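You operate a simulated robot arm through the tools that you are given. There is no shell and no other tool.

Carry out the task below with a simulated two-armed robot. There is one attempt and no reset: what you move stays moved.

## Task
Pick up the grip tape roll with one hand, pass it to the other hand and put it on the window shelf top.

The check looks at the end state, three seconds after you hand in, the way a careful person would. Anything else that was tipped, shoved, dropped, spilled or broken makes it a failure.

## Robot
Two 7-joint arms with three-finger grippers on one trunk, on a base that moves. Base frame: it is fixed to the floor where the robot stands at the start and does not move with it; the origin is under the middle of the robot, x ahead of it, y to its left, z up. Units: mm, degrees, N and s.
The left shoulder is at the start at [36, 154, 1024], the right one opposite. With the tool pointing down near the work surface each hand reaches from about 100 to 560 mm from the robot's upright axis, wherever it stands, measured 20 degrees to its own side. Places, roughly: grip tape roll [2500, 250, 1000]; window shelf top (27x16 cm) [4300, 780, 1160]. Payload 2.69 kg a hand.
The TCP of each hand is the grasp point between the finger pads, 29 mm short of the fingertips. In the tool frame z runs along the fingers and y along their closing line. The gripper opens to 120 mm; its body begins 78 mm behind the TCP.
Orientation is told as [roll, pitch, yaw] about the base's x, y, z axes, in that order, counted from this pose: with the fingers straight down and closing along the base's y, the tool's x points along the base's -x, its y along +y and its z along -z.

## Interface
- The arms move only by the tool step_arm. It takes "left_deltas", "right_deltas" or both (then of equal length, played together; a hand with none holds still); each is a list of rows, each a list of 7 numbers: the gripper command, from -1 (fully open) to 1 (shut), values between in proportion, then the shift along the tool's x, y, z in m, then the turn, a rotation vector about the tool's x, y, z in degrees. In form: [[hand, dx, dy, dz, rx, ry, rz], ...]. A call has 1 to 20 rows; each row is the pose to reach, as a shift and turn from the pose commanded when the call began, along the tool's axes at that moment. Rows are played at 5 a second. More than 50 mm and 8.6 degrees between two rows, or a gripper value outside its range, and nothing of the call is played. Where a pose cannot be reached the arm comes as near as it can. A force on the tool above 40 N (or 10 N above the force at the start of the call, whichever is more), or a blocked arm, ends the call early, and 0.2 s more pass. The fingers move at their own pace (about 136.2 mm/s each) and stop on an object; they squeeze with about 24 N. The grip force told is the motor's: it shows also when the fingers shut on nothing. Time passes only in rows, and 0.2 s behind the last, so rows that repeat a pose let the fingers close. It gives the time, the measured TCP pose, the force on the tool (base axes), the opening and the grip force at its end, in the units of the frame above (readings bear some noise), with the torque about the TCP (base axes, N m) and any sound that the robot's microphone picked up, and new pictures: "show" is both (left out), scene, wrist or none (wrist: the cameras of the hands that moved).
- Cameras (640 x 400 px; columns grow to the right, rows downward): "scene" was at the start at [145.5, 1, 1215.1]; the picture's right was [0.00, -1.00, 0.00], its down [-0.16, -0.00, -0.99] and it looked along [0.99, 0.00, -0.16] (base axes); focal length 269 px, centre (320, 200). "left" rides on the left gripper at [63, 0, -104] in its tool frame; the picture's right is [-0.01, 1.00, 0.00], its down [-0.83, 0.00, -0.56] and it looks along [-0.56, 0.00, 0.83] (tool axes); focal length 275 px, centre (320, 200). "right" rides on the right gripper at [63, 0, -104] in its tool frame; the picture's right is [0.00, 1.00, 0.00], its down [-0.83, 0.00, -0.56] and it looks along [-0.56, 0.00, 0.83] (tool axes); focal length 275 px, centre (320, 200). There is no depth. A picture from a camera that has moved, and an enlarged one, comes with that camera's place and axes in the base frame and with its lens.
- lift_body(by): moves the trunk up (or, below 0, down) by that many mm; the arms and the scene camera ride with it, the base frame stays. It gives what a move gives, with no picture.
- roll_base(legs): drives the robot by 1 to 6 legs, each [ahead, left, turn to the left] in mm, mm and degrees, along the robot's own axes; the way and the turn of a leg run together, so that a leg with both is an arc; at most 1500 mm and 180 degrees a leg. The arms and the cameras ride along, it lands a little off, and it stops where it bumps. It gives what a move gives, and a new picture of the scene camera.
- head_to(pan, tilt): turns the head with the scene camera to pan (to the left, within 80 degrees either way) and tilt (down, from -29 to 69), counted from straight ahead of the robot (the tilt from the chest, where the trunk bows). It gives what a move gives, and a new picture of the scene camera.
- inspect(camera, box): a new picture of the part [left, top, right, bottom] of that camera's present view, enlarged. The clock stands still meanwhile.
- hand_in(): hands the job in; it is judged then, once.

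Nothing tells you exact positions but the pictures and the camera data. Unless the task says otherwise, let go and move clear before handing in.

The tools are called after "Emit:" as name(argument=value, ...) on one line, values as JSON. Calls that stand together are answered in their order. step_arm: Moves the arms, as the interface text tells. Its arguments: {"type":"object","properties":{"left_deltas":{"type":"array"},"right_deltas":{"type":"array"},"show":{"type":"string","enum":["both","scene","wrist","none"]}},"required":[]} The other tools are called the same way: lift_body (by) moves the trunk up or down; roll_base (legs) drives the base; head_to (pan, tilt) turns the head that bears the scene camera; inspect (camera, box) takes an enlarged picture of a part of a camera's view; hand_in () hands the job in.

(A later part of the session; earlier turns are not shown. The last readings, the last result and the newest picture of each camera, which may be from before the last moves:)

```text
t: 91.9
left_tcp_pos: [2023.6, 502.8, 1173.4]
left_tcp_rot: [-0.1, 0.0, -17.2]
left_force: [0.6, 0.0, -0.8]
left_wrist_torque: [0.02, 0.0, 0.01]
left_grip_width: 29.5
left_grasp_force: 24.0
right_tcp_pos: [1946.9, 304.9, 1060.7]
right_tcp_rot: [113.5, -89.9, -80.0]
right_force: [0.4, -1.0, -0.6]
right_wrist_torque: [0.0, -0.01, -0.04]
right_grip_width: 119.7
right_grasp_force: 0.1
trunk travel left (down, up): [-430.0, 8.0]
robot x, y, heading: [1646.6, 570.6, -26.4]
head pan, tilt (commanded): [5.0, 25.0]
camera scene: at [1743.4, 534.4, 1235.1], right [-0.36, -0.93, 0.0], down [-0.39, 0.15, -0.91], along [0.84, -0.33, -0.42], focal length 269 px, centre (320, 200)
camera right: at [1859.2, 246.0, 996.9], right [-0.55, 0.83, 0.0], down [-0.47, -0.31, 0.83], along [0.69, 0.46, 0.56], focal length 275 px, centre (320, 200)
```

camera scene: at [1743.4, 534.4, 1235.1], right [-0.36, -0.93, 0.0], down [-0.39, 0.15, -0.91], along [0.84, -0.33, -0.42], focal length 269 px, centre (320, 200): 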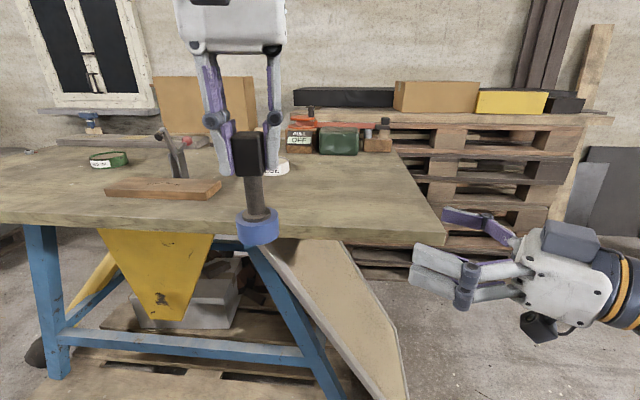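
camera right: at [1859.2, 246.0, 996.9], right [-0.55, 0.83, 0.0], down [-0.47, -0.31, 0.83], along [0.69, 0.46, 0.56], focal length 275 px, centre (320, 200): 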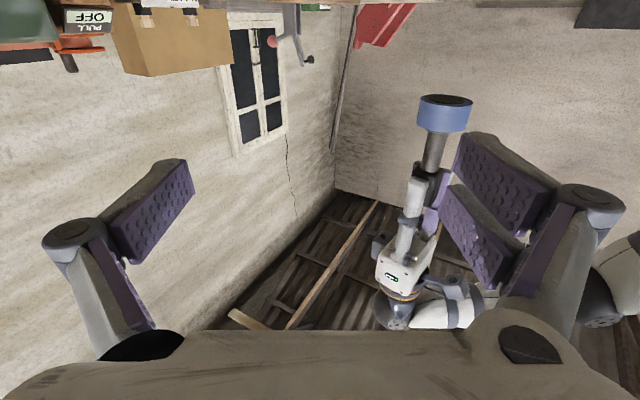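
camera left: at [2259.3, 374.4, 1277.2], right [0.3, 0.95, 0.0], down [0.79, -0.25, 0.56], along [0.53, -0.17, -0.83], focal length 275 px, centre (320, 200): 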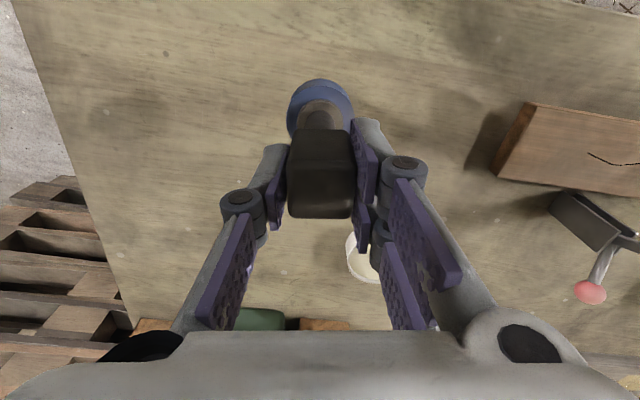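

Emit:
inspect(camera="scene", box=[390, 180, 640, 350])

Emit:
inspect(camera="right", box=[360, 60, 520, 240])

```text
2.35 times, centred on (515, 265) of scene
camera zoom: at [1743.4, 534.4, 1235.1], right [-0.36, -0.93, 0.0], down [-0.39, 0.15, -0.91], along [0.84, -0.33, -0.42], focal length 634 px, centre (-139, 47)
```

zoom: 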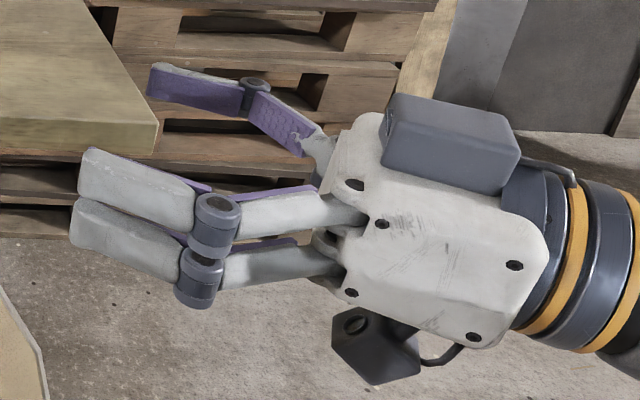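

```text
2.22 times, centred on (440, 150) of right
camera zoom: at [1859.2, 246.0, 996.9], right [-0.55, 0.83, 0.0], down [-0.47, -0.31, 0.83], along [0.69, 0.46, 0.56], focal length 612 px, centre (53, 311)
```

zoom: 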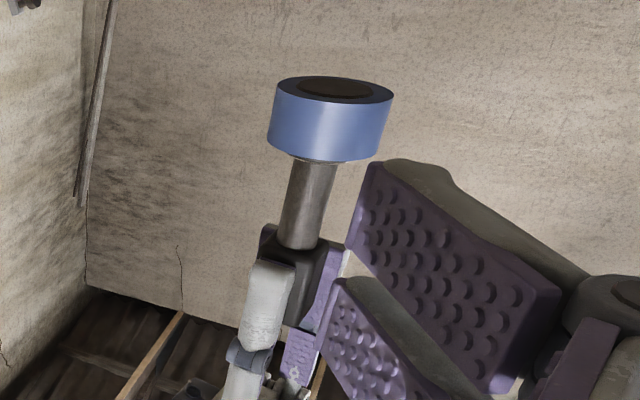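

The right hand can point horizontally. The stem runs only from about 29 to 75 mm height, and the left fingertips sit at 78 mm, so I want the left grip about 13 mm higher to leave room for the right fingers. I'll raise the right hand, roll to the bench and set the roll down at its free front part to regrip.

Emit:
step_arm(right_deltas=[[-1, -0.03, 0, 0, 0, 0, 0], [-1, -0.06, 0, -0.01, 0, 0, 0], [-1, -0.09, 0, -0.02, 0, 0, 0], [-1, -0.09, 0, -0.02, 0, 0, 0]], show="none")

Emit:
roll_base(legs=[[240, 0, 0]])

Emit:
head_to(pan=5, tilt=38)

```text
t: 92.9
left_tcp_pos: [2023.6, 502.2, 1173.4]
left_tcp_rot: [0.0, 0.0, -17.3]
left_force: [-0.5, -0.7, -0.2]
left_wrist_torque: [0.0, -0.01, 0.04]
left_grip_width: 29.4
left_grasp_force: 24.1
right_tcp_pos: [1927.6, 292.4, 1149.6]
right_tcp_rot: [73.1, -89.8, -39.5]
right_force: [0.3, 0.5, 0.2]
right_wrist_torque: [0.03, -0.06, -0.01]
right_grip_width: 120.2
right_grasp_force: 0.1
trunk travel left (down, up): [-430.0, 8.0]
robot x, y, heading: [1650.6, 573.9, -26.3]
head pan, tilt (commanded): [5.0, 25.0]
```

```text
t: 94.7
left_tcp_pos: [2239.4, 396.7, 1173.3]
left_tcp_rot: [0.0, -0.1, -17.2]
left_force: [0.8, 0.1, -0.6]
left_wrist_torque: [0.02, 0.04, 0.04]
left_grip_width: 29.1
left_grasp_force: 23.4
right_tcp_pos: [2143.9, 185.1, 1149.5]
right_tcp_rot: [77.3, -90.0, -43.9]
right_force: [0.0, -0.4, 0.0]
right_wrist_torque: [0.01, 0.01, 0.03]
right_grip_width: 119.6
right_grasp_force: 0.0
trunk travel left (down, up): [-430.0, 8.0]
robot x, y, heading: [1863.3, 471.5, -26.4]
head pan, tilt (commanded): [5.0, 25.0]
camera scene: at [1958.4, 428.0, 1235.1], right [-0.36, -0.93, 0.0], down [-0.39, 0.15, -0.91], along [0.84, -0.33, -0.42], focal length 269 px, centre (320, 200)
```

scene: 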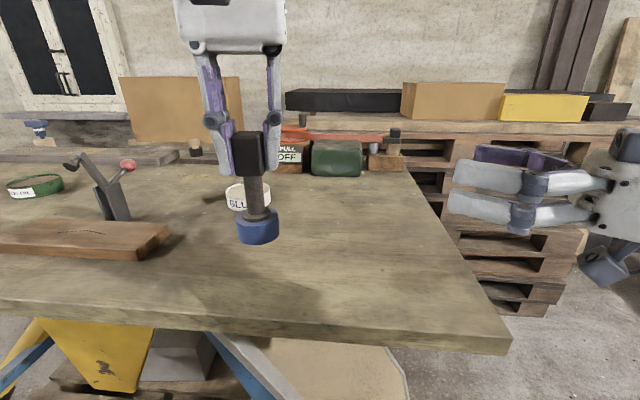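

```text
t: 95.5
left_tcp_pos: [2239.0, 395.3, 1173.6]
left_tcp_rot: [0.0, 0.0, -17.2]
left_force: [-0.1, 0.2, -1.2]
left_wrist_torque: [0.0, 0.02, 0.05]
left_grip_width: 29.3
left_grasp_force: 23.8
right_tcp_pos: [2143.7, 186.1, 1149.9]
right_tcp_rot: [82.7, -89.9, -49.1]
right_force: [-0.1, -0.3, 0.5]
right_wrist_torque: [0.01, 0.02, 0.02]
right_grip_width: 119.9
right_grasp_force: 0.0
trunk travel left (down, up): [-430.0, 8.0]
robot x, y, heading: [1861.2, 467.9, -26.3]
head pan, tilt (commanded): [5.0, 38.0]
camera scene: at [1952.4, 430.4, 1214.9], right [-0.36, -0.93, 0.0], down [-0.57, 0.22, -0.79], along [0.73, -0.29, -0.62], focal length 269 px, centre (320, 200)
```

scene: 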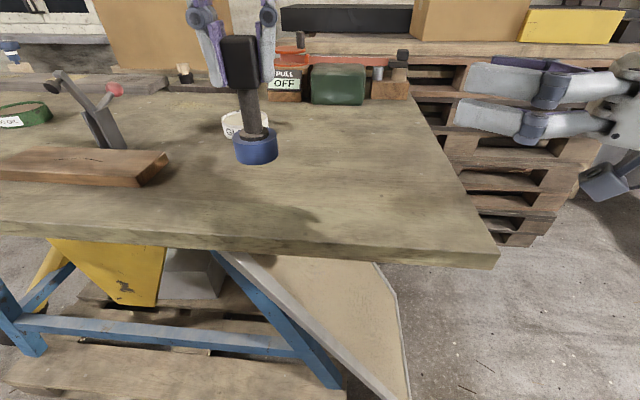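

Emit:
step_arm(left_deltas=[[1, -0.037, -0.006, 0.0, 0, 0, 0], [1, -0.074, -0.0115, 0.02, 0, 0, 0], [1, -0.074, -0.0115, 0.05, 0, 0, 0], [1, -0.074, -0.0115, 0.08, 0, 0, 0], [1, -0.074, -0.0115, 0.1, 0, 0, 0], [1, -0.074, -0.0115, 0.107, 0, 0, 0], [1, -0.074, -0.0115, 0.107, 0, 0, 0]], show="both")

Emit:
inspect(camera="scene", box=[180, 60, 320, 180])

```text
t: 97.1
left_tcp_pos: [2304.3, 361.1, 1066.4]
left_tcp_rot: [0.0, 0.0, -17.2]
left_force: [-0.1, 0.9, -1.4]
left_wrist_torque: [0.01, 0.02, 0.0]
left_grip_width: 29.6
left_grasp_force: 24.5
right_tcp_pos: [2142.9, 185.8, 1149.9]
right_tcp_rot: [82.7, -89.9, -49.1]
right_force: [0.5, 0.2, 0.8]
right_wrist_torque: [0.01, -0.03, 0.07]
right_grip_width: 120.0
right_grasp_force: 0.1
trunk travel left (down, up): [-430.0, 8.0]
robot x, y, heading: [1859.2, 469.1, -26.6]
head pan, tilt (commanded): [5.0, 38.0]
camera scene: at [1952.5, 430.4, 1214.8], right [-0.36, -0.93, 0.0], down [-0.57, 0.22, -0.79], along [0.73, -0.29, -0.62], focal length 269 px, centre (320, 200)
camera left: at [2244.5, 381.6, 1170.4], right [0.3, 0.95, 0.0], down [0.79, -0.25, 0.56], along [0.53, -0.17, -0.83], focal length 275 px, centre (320, 200)
```

scene: 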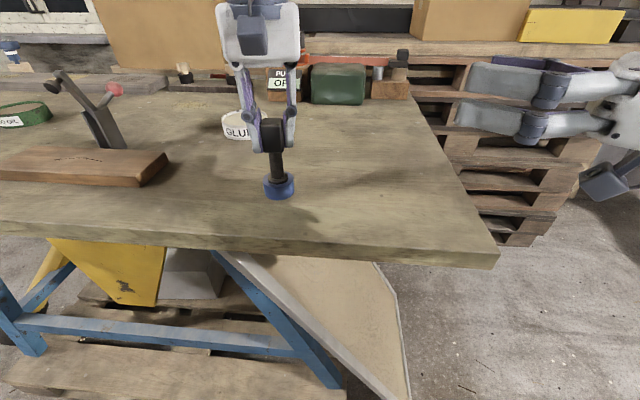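
left: 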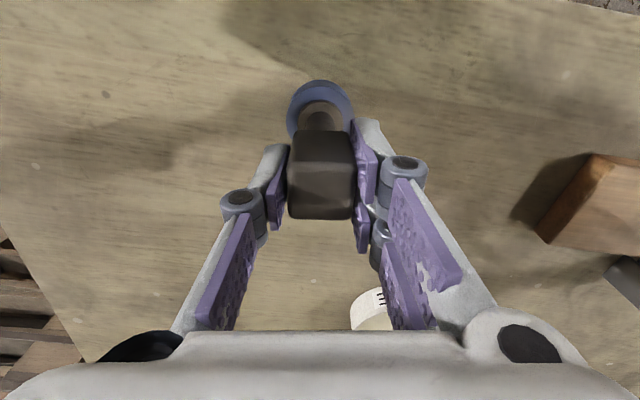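

```text
3.33 times, centred on (250, 120) of scene
camera zoom: at [1952.5, 430.4, 1214.8], right [-0.36, -0.93, 0.0], down [-0.57, 0.22, -0.79], along [0.73, -0.29, -0.62], focal length 898 px, centre (553, 467)
```

zoom: 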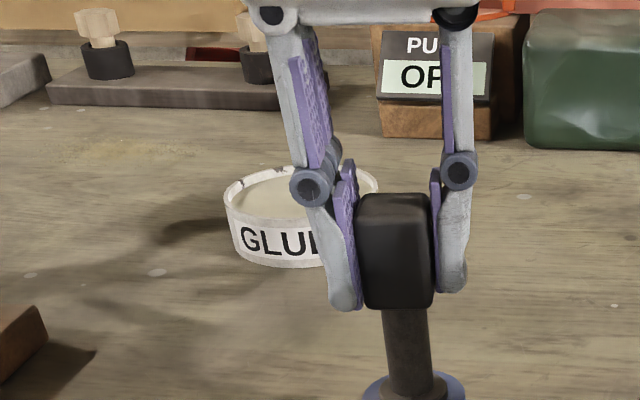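

Emit:
step_arm(left_deltas=[[1, 0, 0, 0.002, 0, 0, 0], [1, 0, 0, 0.004, 0, 0, 0], [1, 0, 0, 0.006, 0, 0, 0], [1, 0, 0, 0.006, 0, 0, 0]], show="none")

Emit:
inspect(camera="scene", box=[220, 120, 340, 220])

```text
t: 98.1
left_tcp_pos: [2305.2, 361.8, 1060.3]
left_tcp_rot: [0.0, 0.0, -17.3]
left_force: [1.3, 0.6, -0.8]
left_wrist_torque: [-0.03, -0.01, 0.01]
left_grip_width: 29.4
left_grasp_force: 24.3
right_tcp_pos: [2143.3, 186.5, 1149.9]
right_tcp_rot: [82.5, -90.0, -49.1]
right_force: [0.1, -0.6, -1.4]
right_wrist_torque: [0.03, 0.02, 0.0]
right_grip_width: 120.2
right_grasp_force: 0.1
trunk travel left (down, up): [-430.0, 8.0]
robot x, y, heading: [1862.0, 468.3, -26.2]
head pan, tilt (commanded): [5.0, 38.0]
```

```text
4.00 times, centred on (280, 170) of scene
camera zoom: at [1952.5, 430.4, 1214.8], right [-0.36, -0.93, 0.0], down [-0.57, 0.22, -0.79], along [0.73, -0.29, -0.62], focal length 1077 px, centre (480, 320)
```

zoom: 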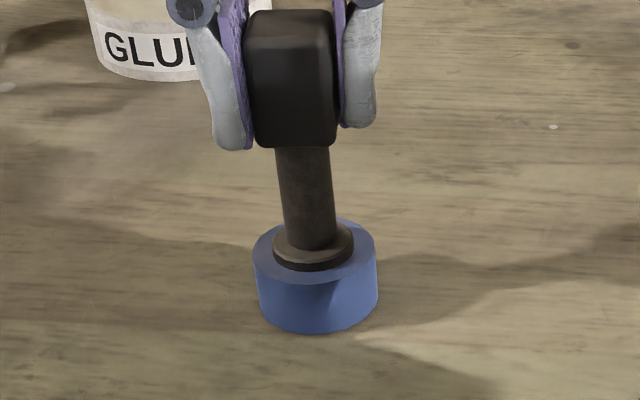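

Emit:
step_arm(left_deltas=[[1, 0, 0, 0.0005, 0, 0, 0], [1, 0, 0, 0.001, 0, 0, 0], [1, 0, 0, 0.001, 0, 0, 0]], show="none")

```text
t: 98.9
left_tcp_pos: [2306.6, 362.7, 1058.9]
left_tcp_rot: [0.0, 0.0, -17.2]
left_force: [-0.6, 0.8, -0.2]
left_wrist_torque: [0.02, 0.02, 0.0]
left_grip_width: 28.9
left_grasp_force: 24.0
right_tcp_pos: [2141.6, 186.2, 1149.3]
right_tcp_rot: [81.3, -90.0, -47.6]
right_force: [0.0, 0.1, -0.9]
right_wrist_torque: [-0.01, -0.03, 0.0]
right_grip_width: 120.0
right_grasp_force: 0.1
trunk travel left (down, up): [-430.0, 8.0]
robot x, y, heading: [1860.8, 466.5, -26.4]
head pan, tilt (commanded): [5.0, 38.0]
```

Emit:
step_arm(left_deltas=[[1, 0, 0, 0.0007, 0, 0, 0], [1, 0, 0, 0.0014, 0, 0, 0], [1, 0, 0, 0.0014, 0, 0, 0]], show="none")

```text
t: 99.7
left_tcp_pos: [2304.6, 362.4, 1059.6]
left_tcp_rot: [0.0, -0.1, -17.3]
left_force: [-0.2, -0.3, 6.7]
left_wrist_torque: [0.06, -0.08, -0.01]
left_grip_width: 29.0
left_grasp_force: 24.0
right_tcp_pos: [2142.4, 185.5, 1150.0]
right_tcp_rot: [117.5, -89.9, -83.8]
right_force: [0.1, 0.4, -0.6]
right_wrist_torque: [0.02, 0.03, 0.04]
right_grip_width: 119.9
right_grasp_force: 0.1
trunk travel left (down, up): [-430.0, 8.0]
robot x, y, heading: [1862.4, 470.8, -26.3]
head pan, tilt (commanded): [5.0, 38.0]
```

The roll now stands on the bench (contact force 6.7 N). I'll open the left fingers a bit, go up 13 mm and look before gripping again.

Emit:
step_arm(left_deltas=[[0.4, 0, 0, -0.0005, 0, 0, 0], [0.2, 0, 0, -0.0005, 0, 0, 0], [0.2, 0, 0, -0.0005, 0, 0, 0], [0.2, 0, 0, -0.006, 0, 0, 0], [0.2, 0, 0, -0.0135, 0, 0, 0], [0.2, 0, 0, -0.0135, 0, 0, 0]], show="wrist")

Emit:
inspect(camera="scene", box=[220, 120, 340, 220])

```text
t: 101.1
left_tcp_pos: [2304.3, 362.0, 1071.1]
left_tcp_rot: [-0.1, 0.0, -17.2]
left_force: [0.0, -0.7, 0.4]
left_wrist_torque: [0.05, -0.02, 0.01]
left_grip_width: 47.9
left_grasp_force: 0.0
right_tcp_pos: [2144.1, 185.8, 1150.0]
right_tcp_rot: [81.0, -90.0, -47.6]
right_force: [0.1, -0.5, -0.7]
right_wrist_torque: [-0.02, 0.02, -0.03]
right_grip_width: 120.0
right_grasp_force: 0.0
trunk travel left (down, up): [-430.0, 8.0]
robot x, y, heading: [1863.9, 467.7, -26.3]
head pan, tilt (commanded): [5.0, 38.0]
camera left: at [2244.7, 381.9, 1175.3], right [0.3, 0.95, 0.0], down [0.79, -0.25, 0.56], along [0.53, -0.17, -0.83], focal length 275 px, centre (320, 200)
```

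left: 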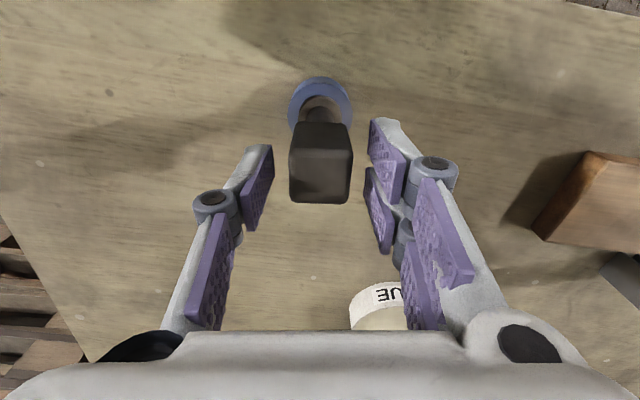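

```text
4.00 times, centred on (280, 170) of scene
camera zoom: at [1952.5, 430.4, 1214.8], right [-0.36, -0.93, 0.0], down [-0.57, 0.22, -0.79], along [0.73, -0.29, -0.62], focal length 1077 px, centre (480, 320)
```

zoom: 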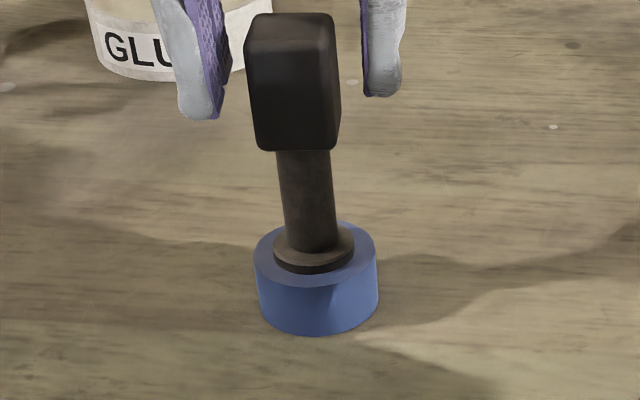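

Emit:
step_arm(left_deltas=[[0.2, 0, 0, -0.0025, 0, 0, 0], [0.5, 0, 0, -0.0025, 0, 0, 0], [1, 0, 0, -0.0025, 0, 0, 0], [1, 0, 0, -0.0025, 0, 0, 0], [1, 0, 0, -0.0025, 0, 0, 0]], show="wrist")

```text
t: 102.3
left_tcp_pos: [2305.2, 362.4, 1073.6]
left_tcp_rot: [0.0, 0.0, -17.2]
left_force: [-0.6, -0.7, -0.4]
left_wrist_torque: [-0.02, -0.03, 0.0]
left_grip_width: 29.6
left_grasp_force: 24.0
right_tcp_pos: [2143.9, 185.8, 1149.7]
right_tcp_rot: [83.5, -89.9, -49.8]
right_force: [-0.2, 0.2, -0.4]
right_wrist_torque: [0.02, 0.0, 0.02]
right_grip_width: 119.8
right_grasp_force: 0.0
trunk travel left (down, up): [-430.0, 8.0]
robot x, y, heading: [1865.3, 467.8, -26.4]
head pan, tilt (commanded): [5.0, 38.0]
camera left: at [2244.8, 381.9, 1177.8], right [0.3, 0.95, 0.0], down [0.79, -0.25, 0.56], along [0.53, -0.17, -0.83], focal length 275 px, centre (320, 200)
```

left: 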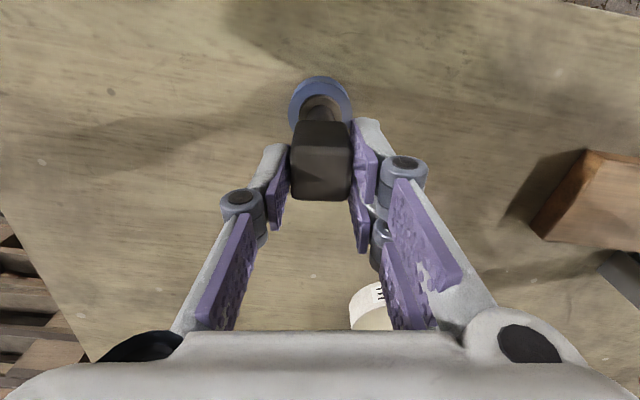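

Regripped 13 mm higher, fingertips now about 93 mm above the roll's bottom. I'll lift it to a hand-over height of about 70 mm above the bench and bring it a bit to the middle.

Emit:
step_arm(left_deltas=[[1, 0, 0, -0.01, 0, 0, 0], [1, 0, 0, -0.025, 0, 0, 0], [1, 0.007, -0.013, -0.04, 0, 0, 0], [1, 0.014, -0.026, -0.055, 0, 0, 0], [1, 0.02, -0.038, -0.071, 0, 0, 0], [1, 0.02, -0.038, -0.071, 0, 0, 0]], show="both")

Emit:
inspect(camera="right", box=[0, 0, 640, 400])

```text
t: 103.7
left_tcp_pos: [2274.7, 332.4, 1146.3]
left_tcp_rot: [0.0, 0.0, -17.3]
left_force: [0.1, 0.7, -0.7]
left_wrist_torque: [-0.01, -0.02, 0.02]
left_grip_width: 29.2
left_grasp_force: 23.6
right_tcp_pos: [2143.8, 186.3, 1149.6]
right_tcp_rot: [76.5, -89.9, -43.0]
right_force: [-0.3, -0.5, -0.5]
right_wrist_torque: [0.0, -0.01, -0.02]
right_grip_width: 119.9
right_grasp_force: 0.0
trunk travel left (down, up): [-430.0, 8.0]
robot x, y, heading: [1862.1, 465.6, -26.2]
head pan, tilt (commanded): [5.0, 38.0]
camera scene: at [1952.7, 430.5, 1214.8], right [-0.36, -0.93, 0.0], down [-0.57, 0.22, -0.79], along [0.73, -0.29, -0.62], focal length 269 px, centre (320, 200)
camera left: at [2213.9, 351.5, 1249.0], right [0.3, 0.95, 0.0], down [0.79, -0.25, 0.56], along [0.53, -0.17, -0.83], focal length 275 px, centre (320, 200)
```

scene: 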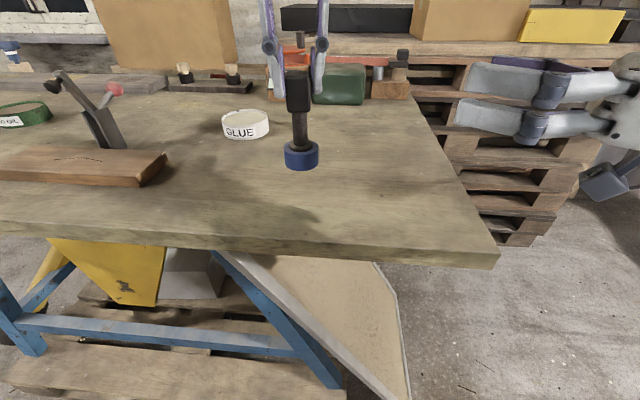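
left: 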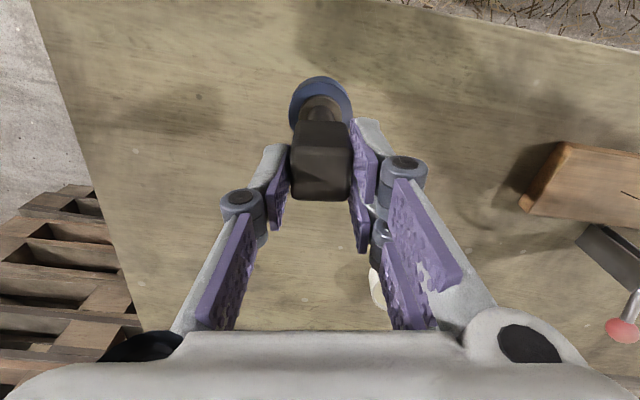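

```text
1.00 times, centred on (320, 200) of right (not enlarged: the box is as wide or as high as the picture)
camera zoom: at [2056.4, 127.8, 1086.6], right [-0.55, 0.83, 0.0], down [-0.46, -0.31, 0.83], along [0.69, 0.46, 0.56], focal length 275 px, centre (320, 200)
```

zoom: 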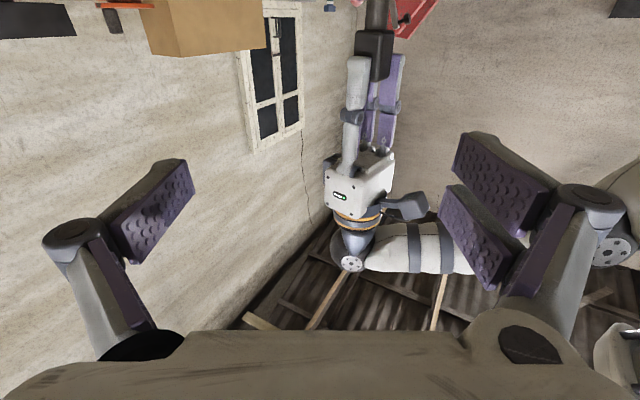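

Emit:
inspect(camera="left", box=[260, 60, 400, 260])

```text
2.00 times, centred on (330, 160) of left
camera zoom: at [2213.9, 351.5, 1249.0], right [0.3, 0.95, 0.0], down [0.79, -0.25, 0.56], along [0.53, -0.17, -0.83], focal length 551 px, centre (300, 280)
```

zoom: 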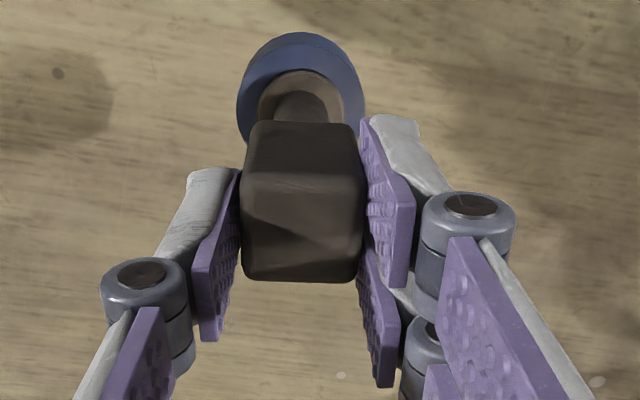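

By the left wrist picture the roll's axis sits about 4.5 mm towards the robot from the left TCP, at about (2270, 334), with the stem's middle at z≈1077. I'll bring the right hand to that height, lined up and about 115 mm short of the stem.

Emit:
step_arm(right_deltas=[[-1, 0.02, 0.013, 0.01, 0, 0, 0], [-1, 0.04, 0.027, 0.025, 0, 0, 0], [-1, 0.06, 0.04, 0.045, 0, 0, 0], [-1, 0.073, 0.0527, 0.07, 0, 0, 0], [-1, 0.073, 0.0527, 0.07, 0, 0, 0]], show="both")

Emit:
inspect(camera="right", box=[240, 60, 400, 260])

```text
t: 104.9
left_tcp_pos: [2273.3, 331.0, 1145.6]
left_tcp_rot: [0.0, -0.1, -17.2]
left_force: [-1.1, 0.0, -0.7]
left_wrist_torque: [0.02, 0.01, 0.03]
left_grip_width: 29.4
left_grasp_force: 23.5
right_tcp_pos: [2173.1, 269.8, 1076.9]
right_tcp_rot: [100.5, -89.8, -67.0]
right_force: [-0.2, 0.1, -0.6]
right_wrist_torque: [0.0, 0.03, -0.01]
right_grip_width: 120.1
right_grasp_force: 0.0
trunk travel left (down, up): [-430.0, 8.0]
robot x, y, heading: [1865.1, 467.2, -26.6]
head pan, tilt (commanded): [5.0, 38.0]
camera scene: at [1952.2, 430.2, 1214.9], right [-0.36, -0.93, 0.0], down [-0.57, 0.22, -0.79], along [0.73, -0.29, -0.62], focal length 269 px, centre (320, 200)
camera right: at [2085.9, 211.0, 1013.6], right [-0.55, 0.83, 0.0], down [-0.46, -0.31, 0.83], along [0.69, 0.46, 0.56], focal length 275 px, centre (320, 200)
```

scene: 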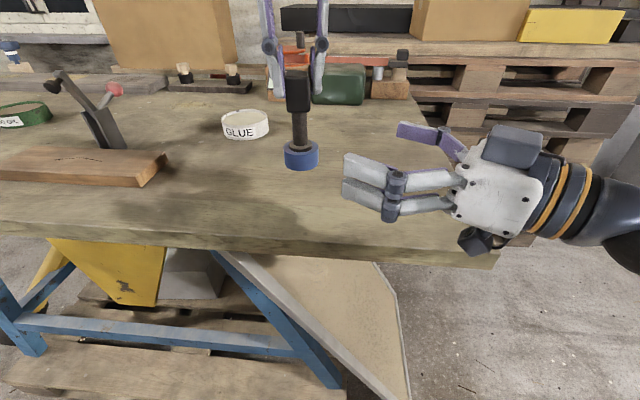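
right: 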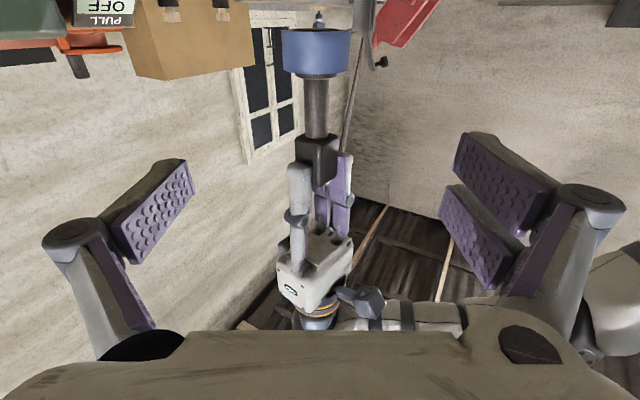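

```text
2.00 times, centred on (320, 160) of right
camera zoom: at [2085.9, 211.0, 1013.6], right [-0.55, 0.83, 0.0], down [-0.46, -0.31, 0.83], along [0.69, 0.46, 0.56], focal length 551 px, centre (320, 280)
```

zoom: 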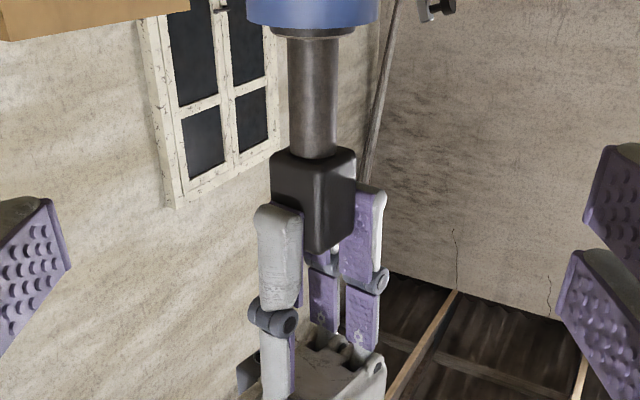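

Emit:
step_arm(right_deltas=[[-1, 0.002, -0.001, 0.02, 0, 0, 0], [-1, 0.0036, -0.0025, 0.04, 0, 0, 0], [-1, 0.0036, -0.0025, 0.055, 0, 0, 0], [-1, 0.0036, -0.0025, 0.067, 0, 0, 0], [-1, 0.0036, -0.0025, 0.067, 0, 0, 0]], show="both")

Emit:
inspect(camera="right", box=[220, 0, 420, 250])

Emit:
inspect(camera="scene", box=[230, 60, 390, 220])

```text
t: 106.1
left_tcp_pos: [2273.2, 331.7, 1146.0]
left_tcp_rot: [0.0, 0.0, -17.2]
left_force: [-0.1, -0.3, -2.2]
left_wrist_torque: [0.0, -0.02, 0.02]
left_grip_width: 29.0
left_grasp_force: 24.3
right_tcp_pos: [2228.8, 303.0, 1074.7]
right_tcp_rot: [89.5, -89.9, -55.9]
right_force: [0.1, 0.3, 0.1]
right_wrist_torque: [0.02, -0.03, 0.01]
right_grip_width: 120.0
right_grasp_force: 0.2
trunk travel left (down, up): [-430.0, 8.0]
robot x, y, heading: [1859.7, 466.7, -26.2]
head pan, tilt (commanded): [5.0, 38.0]
camera scene: at [1952.4, 430.3, 1214.8], right [-0.36, -0.93, 0.0], down [-0.57, 0.22, -0.79], along [0.73, -0.29, -0.62], focal length 269 px, centre (320, 200)
camera right: at [2143.0, 245.5, 1010.3], right [-0.55, 0.83, 0.0], down [-0.46, -0.31, 0.83], along [0.69, 0.46, 0.56], focal length 275 px, centre (320, 200)
```

scene: 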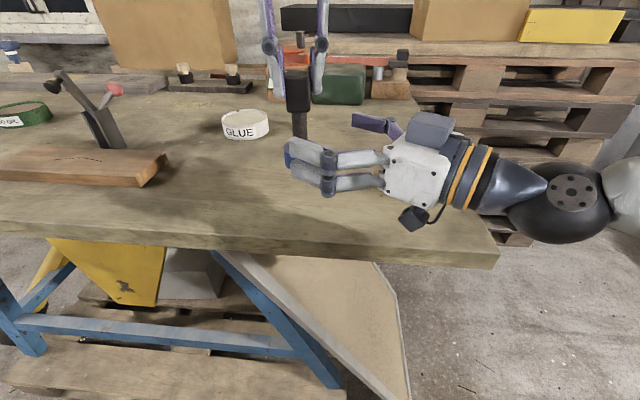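
right: 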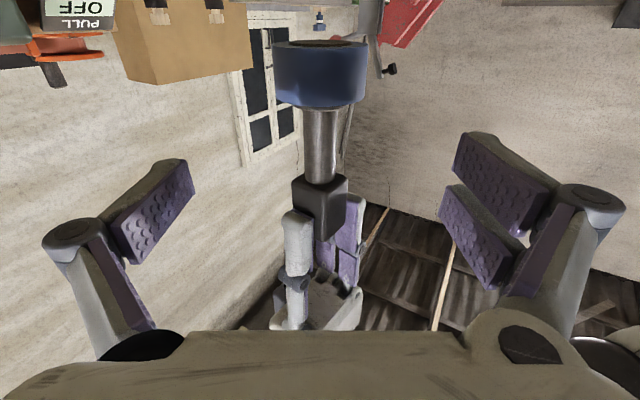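

```text
1.60 times, centred on (320, 125) of right
camera zoom: at [2143.0, 245.5, 1010.3], right [-0.55, 0.83, 0.0], down [-0.46, -0.31, 0.83], along [0.69, 0.46, 0.56], focal length 440 px, centre (320, 320)
```

zoom: 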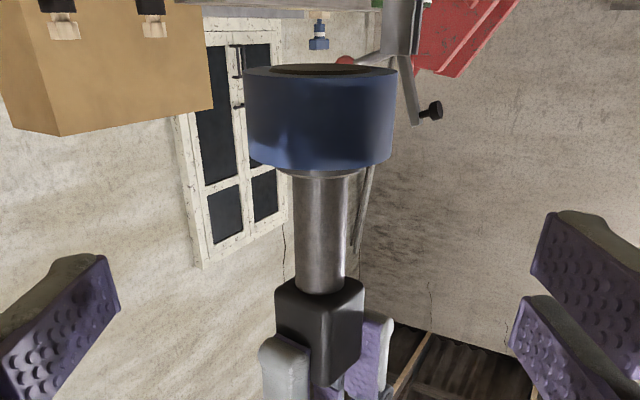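

```text
2.50 times, centred on (310, 140) of scene
camera zoom: at [1952.4, 430.3, 1214.8], right [-0.36, -0.93, 0.0], down [-0.57, 0.22, -0.79], along [0.73, -0.29, -0.62], focal length 673 px, centre (345, 350)
```

zoom: 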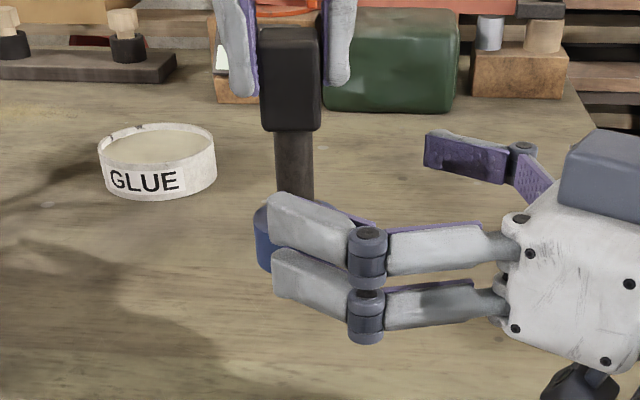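

Emit:
step_arm(right_deltas=[[-1, 0, 0, 0.012, 0, 0, 0], [-1, 0, 0, 0.025, 0, 0, 0], [-1, 0, 0, 0.025, 0, 0, 0]], show="wrist")

Emit:
inspect(camera="right", box=[220, 40, 420, 290])

```text
t: 106.9
left_tcp_pos: [2274.8, 332.4, 1145.2]
left_tcp_rot: [0.0, 0.1, -17.1]
left_force: [1.0, -0.6, 0.1]
left_wrist_torque: [-0.03, -0.01, -0.03]
left_grip_width: 29.2
left_grasp_force: 24.1
right_tcp_pos: [2250.7, 318.4, 1073.3]
right_tcp_rot: [100.4, -89.8, -66.8]
right_force: [-0.1, 0.5, -0.6]
right_wrist_torque: [0.02, 0.01, 0.01]
right_grip_width: 120.3
right_grasp_force: 0.1
trunk travel left (down, up): [-430.0, 8.0]
robot x, y, heading: [1859.6, 465.5, -26.2]
head pan, tilt (commanded): [5.0, 38.0]
camera right: at [2163.6, 259.3, 1010.2], right [-0.55, 0.83, 0.0], down [-0.47, -0.3, 0.83], along [0.69, 0.46, 0.56], focal length 275 px, centre (320, 200)
```

right: 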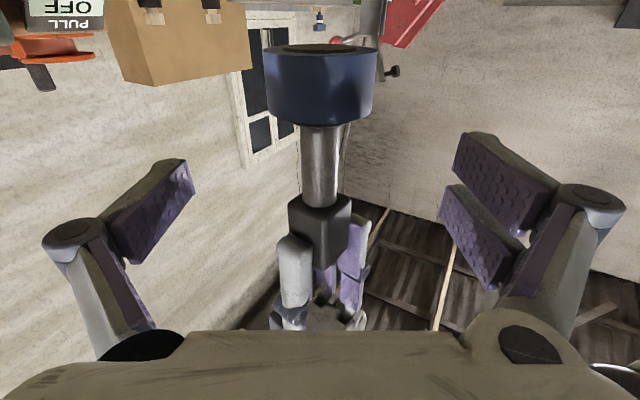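

```text
1.60 times, centred on (320, 165) of right
camera zoom: at [2163.6, 259.3, 1010.2], right [-0.55, 0.83, 0.0], down [-0.47, -0.3, 0.83], along [0.69, 0.46, 0.56], focal length 440 px, centre (320, 256)
```

zoom: 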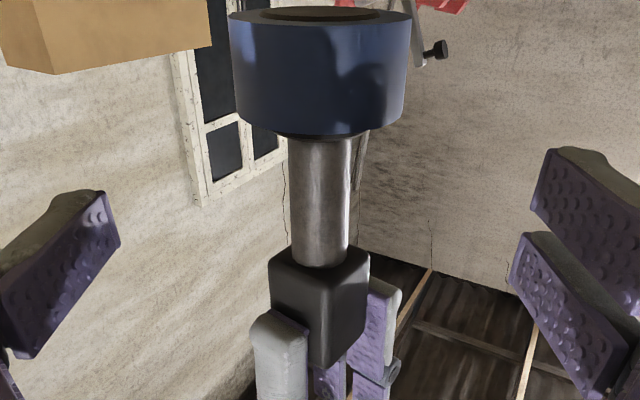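

The stem is centred both sideways and in height (about 25–27 mm still to go). I'll move in the rest of the way and look before closing.

Emit:
step_arm(right_deltas=[[-1, 0, 0, 0.013, 0, 0, 0], [-1, 0, 0, 0.026, 0, 0, 0], [-1, 0, 0, 0.026, 0, 0, 0]], show="both")

Emit:
inspect(camera="right", box=[220, 40, 420, 290])

Emit:
inspect(camera="scene", box=[230, 60, 390, 220])

```text
t: 107.7
left_tcp_pos: [2273.9, 332.6, 1145.4]
left_tcp_rot: [-0.1, 0.0, -17.2]
left_force: [0.8, 1.2, -1.0]
left_wrist_torque: [-0.01, 0.02, 0.01]
left_grip_width: 28.9
left_grasp_force: 24.0
right_tcp_pos: [2271.5, 332.4, 1074.3]
right_tcp_rot: [89.1, -90.0, -55.5]
right_force: [0.2, 0.3, 0.3]
right_wrist_torque: [0.01, 0.01, 0.02]
right_grip_width: 120.0
right_grasp_force: 0.0
trunk travel left (down, up): [-430.0, 8.0]
robot x, y, heading: [1861.3, 466.6, -26.3]
head pan, tilt (commanded): [5.0, 38.0]
camera scene: at [1952.4, 430.3, 1214.8], right [-0.36, -0.93, 0.0], down [-0.57, 0.22, -0.79], along [0.73, -0.29, -0.62], focal length 269 px, centre (320, 200)
camera right: at [2185.2, 273.4, 1009.9], right [-0.55, 0.83, 0.0], down [-0.46, -0.31, 0.83], along [0.69, 0.46, 0.56], focal length 275 px, centre (320, 200)
```

scene: 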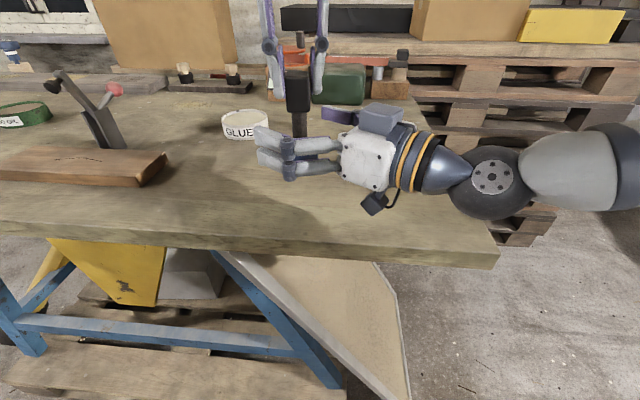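
right: 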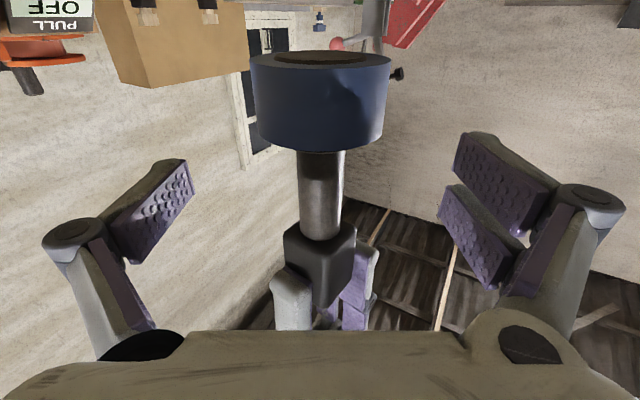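

```text
1.60 times, centred on (320, 165) of right
camera zoom: at [2185.2, 273.4, 1009.9], right [-0.55, 0.83, 0.0], down [-0.46, -0.31, 0.83], along [0.69, 0.46, 0.56], focal length 440 px, centre (320, 256)
```

zoom: 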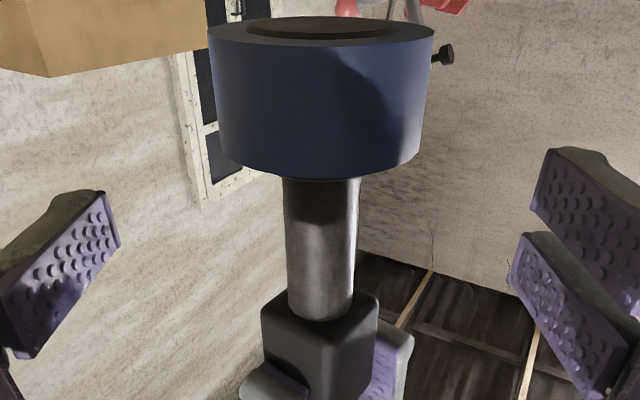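

```text
2.50 times, centred on (310, 140) of scene
camera zoom: at [1952.4, 430.3, 1214.8], right [-0.36, -0.93, 0.0], down [-0.57, 0.22, -0.79], along [0.73, -0.29, -0.62], focal length 673 px, centre (345, 350)
```

zoom: 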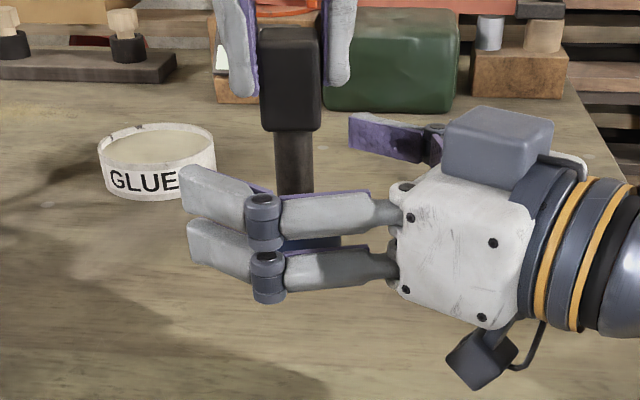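

Emit:
step_arm(right_deltas=[[-0.5, 0, 0, 0, 0, 0, 0], [0, 0, 0, 0, 0, 0, 0], [0.3, 0, 0, 0, 0, 0, 0], [0.3, 0, 0, 0, 0, 0, 0]], show="wrist")

Emit:
inspect(camera="right", box=[220, 40, 420, 290])

Emit:
inspect(camera="scene", box=[230, 60, 390, 220])

```text
t: 108.7
left_tcp_pos: [2274.8, 332.7, 1145.7]
left_tcp_rot: [0.0, 0.0, -17.1]
left_force: [-0.7, -0.4, -1.0]
left_wrist_torque: [0.03, 0.01, 0.0]
left_grip_width: 29.0
left_grasp_force: 23.6
right_tcp_pos: [2271.6, 332.0, 1073.3]
right_tcp_rot: [82.2, -89.9, -48.7]
right_force: [0.1, -0.4, 0.2]
right_wrist_torque: [0.02, -0.02, 0.01]
right_grip_width: 42.0
right_grasp_force: 0.0
trunk travel left (down, up): [-430.0, 8.0]
robot x, y, heading: [1861.5, 468.5, -26.5]
head pan, tilt (commanded): [5.0, 38.0]
camera right: at [2185.2, 273.4, 1009.9], right [-0.55, 0.83, 0.0], down [-0.46, -0.31, 0.83], along [0.69, 0.46, 0.56], focal length 275 px, centre (320, 200)
```

right: 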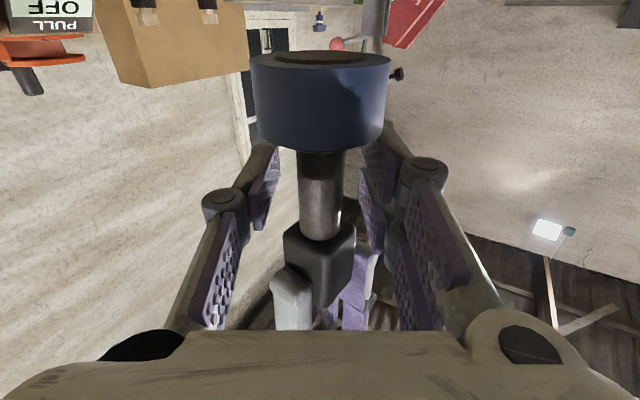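

```text
1.60 times, centred on (320, 165) of right
camera zoom: at [2185.2, 273.4, 1009.9], right [-0.55, 0.83, 0.0], down [-0.46, -0.31, 0.83], along [0.69, 0.46, 0.56], focal length 440 px, centre (320, 256)
```

zoom: 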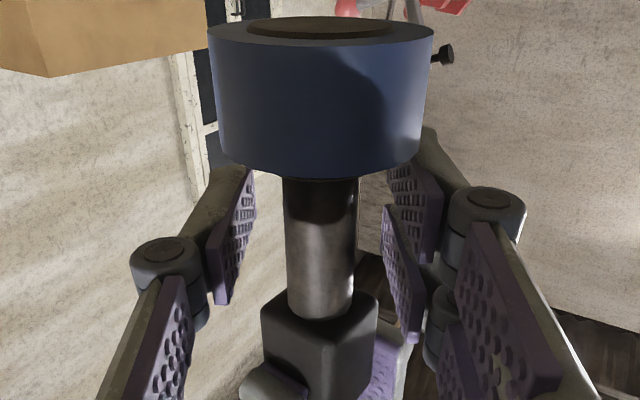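

```text
2.50 times, centred on (310, 140) of scene
camera zoom: at [1952.5, 430.4, 1214.8], right [-0.36, -0.93, 0.0], down [-0.57, 0.22, -0.79], along [0.73, -0.29, -0.62], focal length 673 px, centre (345, 350)
```

zoom: 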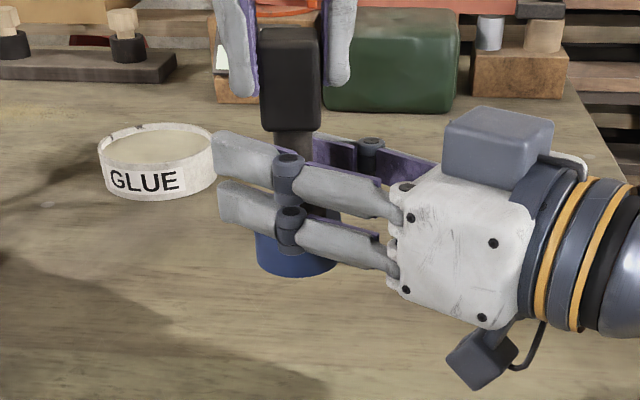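

Emit:
step_arm(right_deltas=[[0.5, 0, 0, 0, 0, 0, 0], [0.6, 0, 0, 0, 0, 0, 0], [0.75, 0, 0, 0, 0, 0, 0], [1, 0, 0, 0, 0, 0, 0], [1, 0, 0, 0, 0, 0, 0], [1, 0, 0, 0, 0, 0, 0]], show="wrist")

Emit:
inspect(camera="right", box=[220, 40, 420, 290])

Emit:
inspect(camera="scene", box=[230, 60, 390, 220])

```text
t: 110.1
left_tcp_pos: [2273.5, 332.4, 1146.3]
left_tcp_rot: [-0.1, 0.0, -17.2]
left_force: [0.1, -1.6, -0.3]
left_wrist_torque: [0.08, 0.23, 0.01]
left_grip_width: 28.9
left_grasp_force: 23.5
right_tcp_pos: [2272.8, 332.3, 1072.8]
right_tcp_rot: [81.0, -89.9, -47.5]
right_force: [0.6, 0.9, 0.1]
right_wrist_torque: [-0.14, -0.23, -0.06]
right_grip_width: 17.7
right_grasp_force: 24.5
trunk travel left (down, up): [-430.0, 8.0]
robot x, y, heading: [1864.8, 467.3, -26.5]
head pan, tilt (commanded): [5.0, 38.0]
camera right: at [2185.2, 273.5, 1009.9], right [-0.55, 0.83, 0.0], down [-0.46, -0.31, 0.83], along [0.69, 0.46, 0.56], focal length 275 px, centre (320, 200)
```

right: 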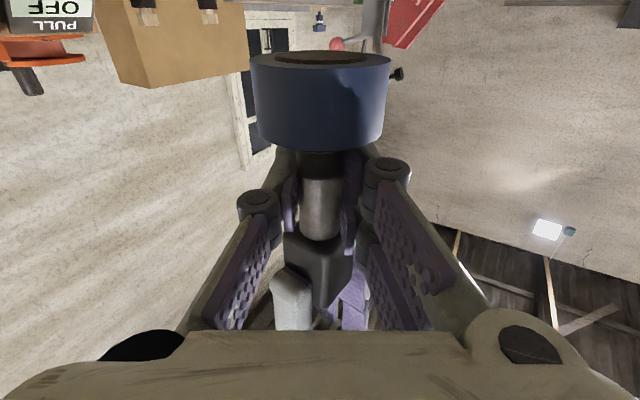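

```text
1.60 times, centred on (320, 165) of right
camera zoom: at [2185.2, 273.5, 1009.9], right [-0.55, 0.83, 0.0], down [-0.46, -0.31, 0.83], along [0.69, 0.46, 0.56], focal length 440 px, centre (320, 256)
```

zoom: 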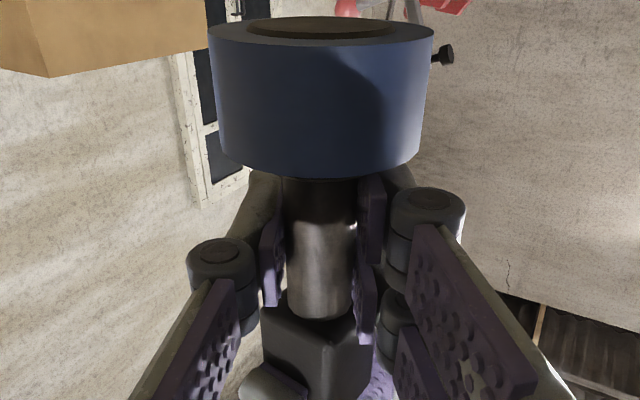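

```text
2.50 times, centred on (310, 140) of scene
camera zoom: at [1952.5, 430.4, 1214.8], right [-0.36, -0.93, 0.0], down [-0.57, 0.22, -0.79], along [0.73, -0.29, -0.62], focal length 673 px, centre (345, 350)
```

zoom: 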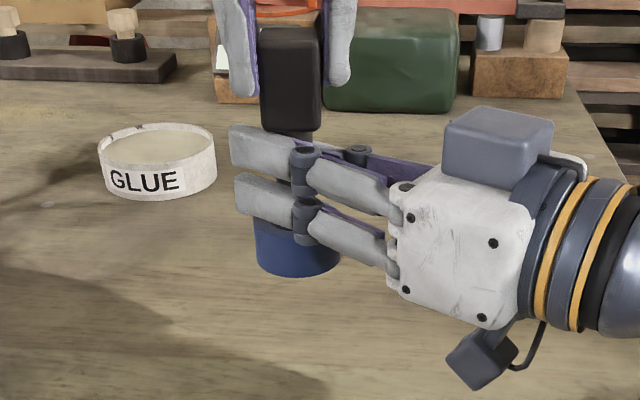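

The right hand holds the stem firmly (17.7 mm, 24.5 N). I'll open the left fingers part-way and check that the roll stays put, then lift the left hand clear.

Emit:
step_arm(left_deltas=[[0.6, 0, 0, 0, 0, 0, 0], [0.4, 0, 0, 0, 0, 0, 0], [0.1, 0, 0, 0, 0, 0, 0], [0.1, 0, 0, 0, 0, 0, 0]], show="wrist")

Emit:
inspect(camera="scene", box=[230, 60, 390, 220])

Emit:
inspect(camera="right", box=[220, 40, 420, 290])

```text
t: 111.1
left_tcp_pos: [2275.6, 331.9, 1145.8]
left_tcp_rot: [0.0, 0.0, -17.2]
left_force: [0.3, 0.0, -0.2]
left_wrist_torque: [-0.02, -0.02, 0.01]
left_grip_width: 54.1
left_grasp_force: 0.1
right_tcp_pos: [2272.8, 332.5, 1072.6]
right_tcp_rot: [81.4, -89.8, -47.8]
right_force: [0.0, 0.3, -0.6]
right_wrist_torque: [0.02, 0.01, 0.03]
right_grip_width: 17.4
right_grasp_force: 24.3
trunk travel left (down, up): [-430.0, 8.0]
robot x, y, heading: [1862.1, 467.7, -26.5]
head pan, tilt (commanded): [5.0, 38.0]
camera left: at [2213.9, 351.6, 1248.9], right [0.3, 0.95, 0.0], down [0.79, -0.25, 0.56], along [0.53, -0.17, -0.83], focal length 275 px, centre (320, 200)
```

left: 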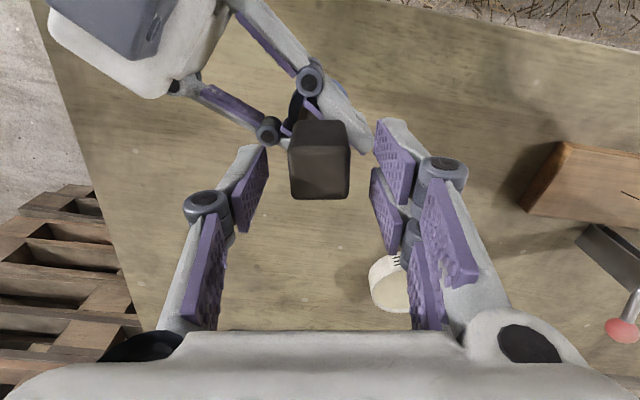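

```text
2.50 times, centred on (310, 140) of scene
camera zoom: at [1952.5, 430.4, 1214.8], right [-0.36, -0.93, 0.0], down [-0.57, 0.22, -0.79], along [0.73, -0.29, -0.62], focal length 673 px, centre (345, 350)
```

zoom: 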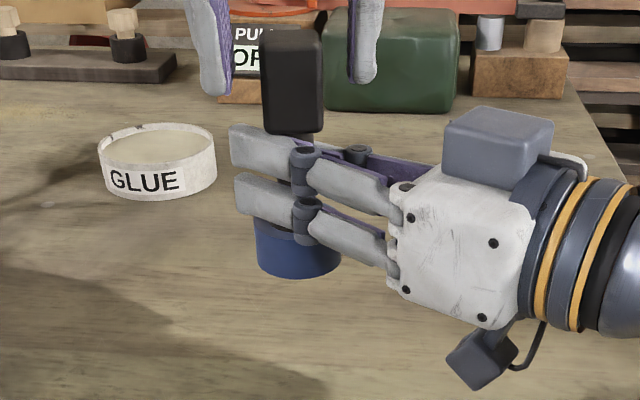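

```text
1.60 times, centred on (320, 165) of right
camera zoom: at [2185.2, 273.4, 1009.8], right [-0.55, 0.83, 0.0], down [-0.46, -0.31, 0.83], along [0.69, 0.46, 0.56], focal length 440 px, centre (320, 256)
```

zoom: 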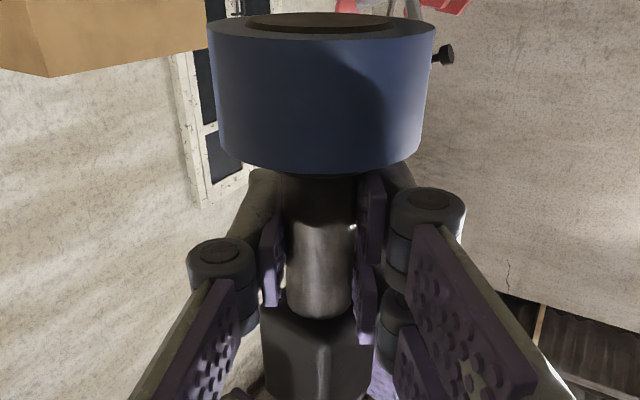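

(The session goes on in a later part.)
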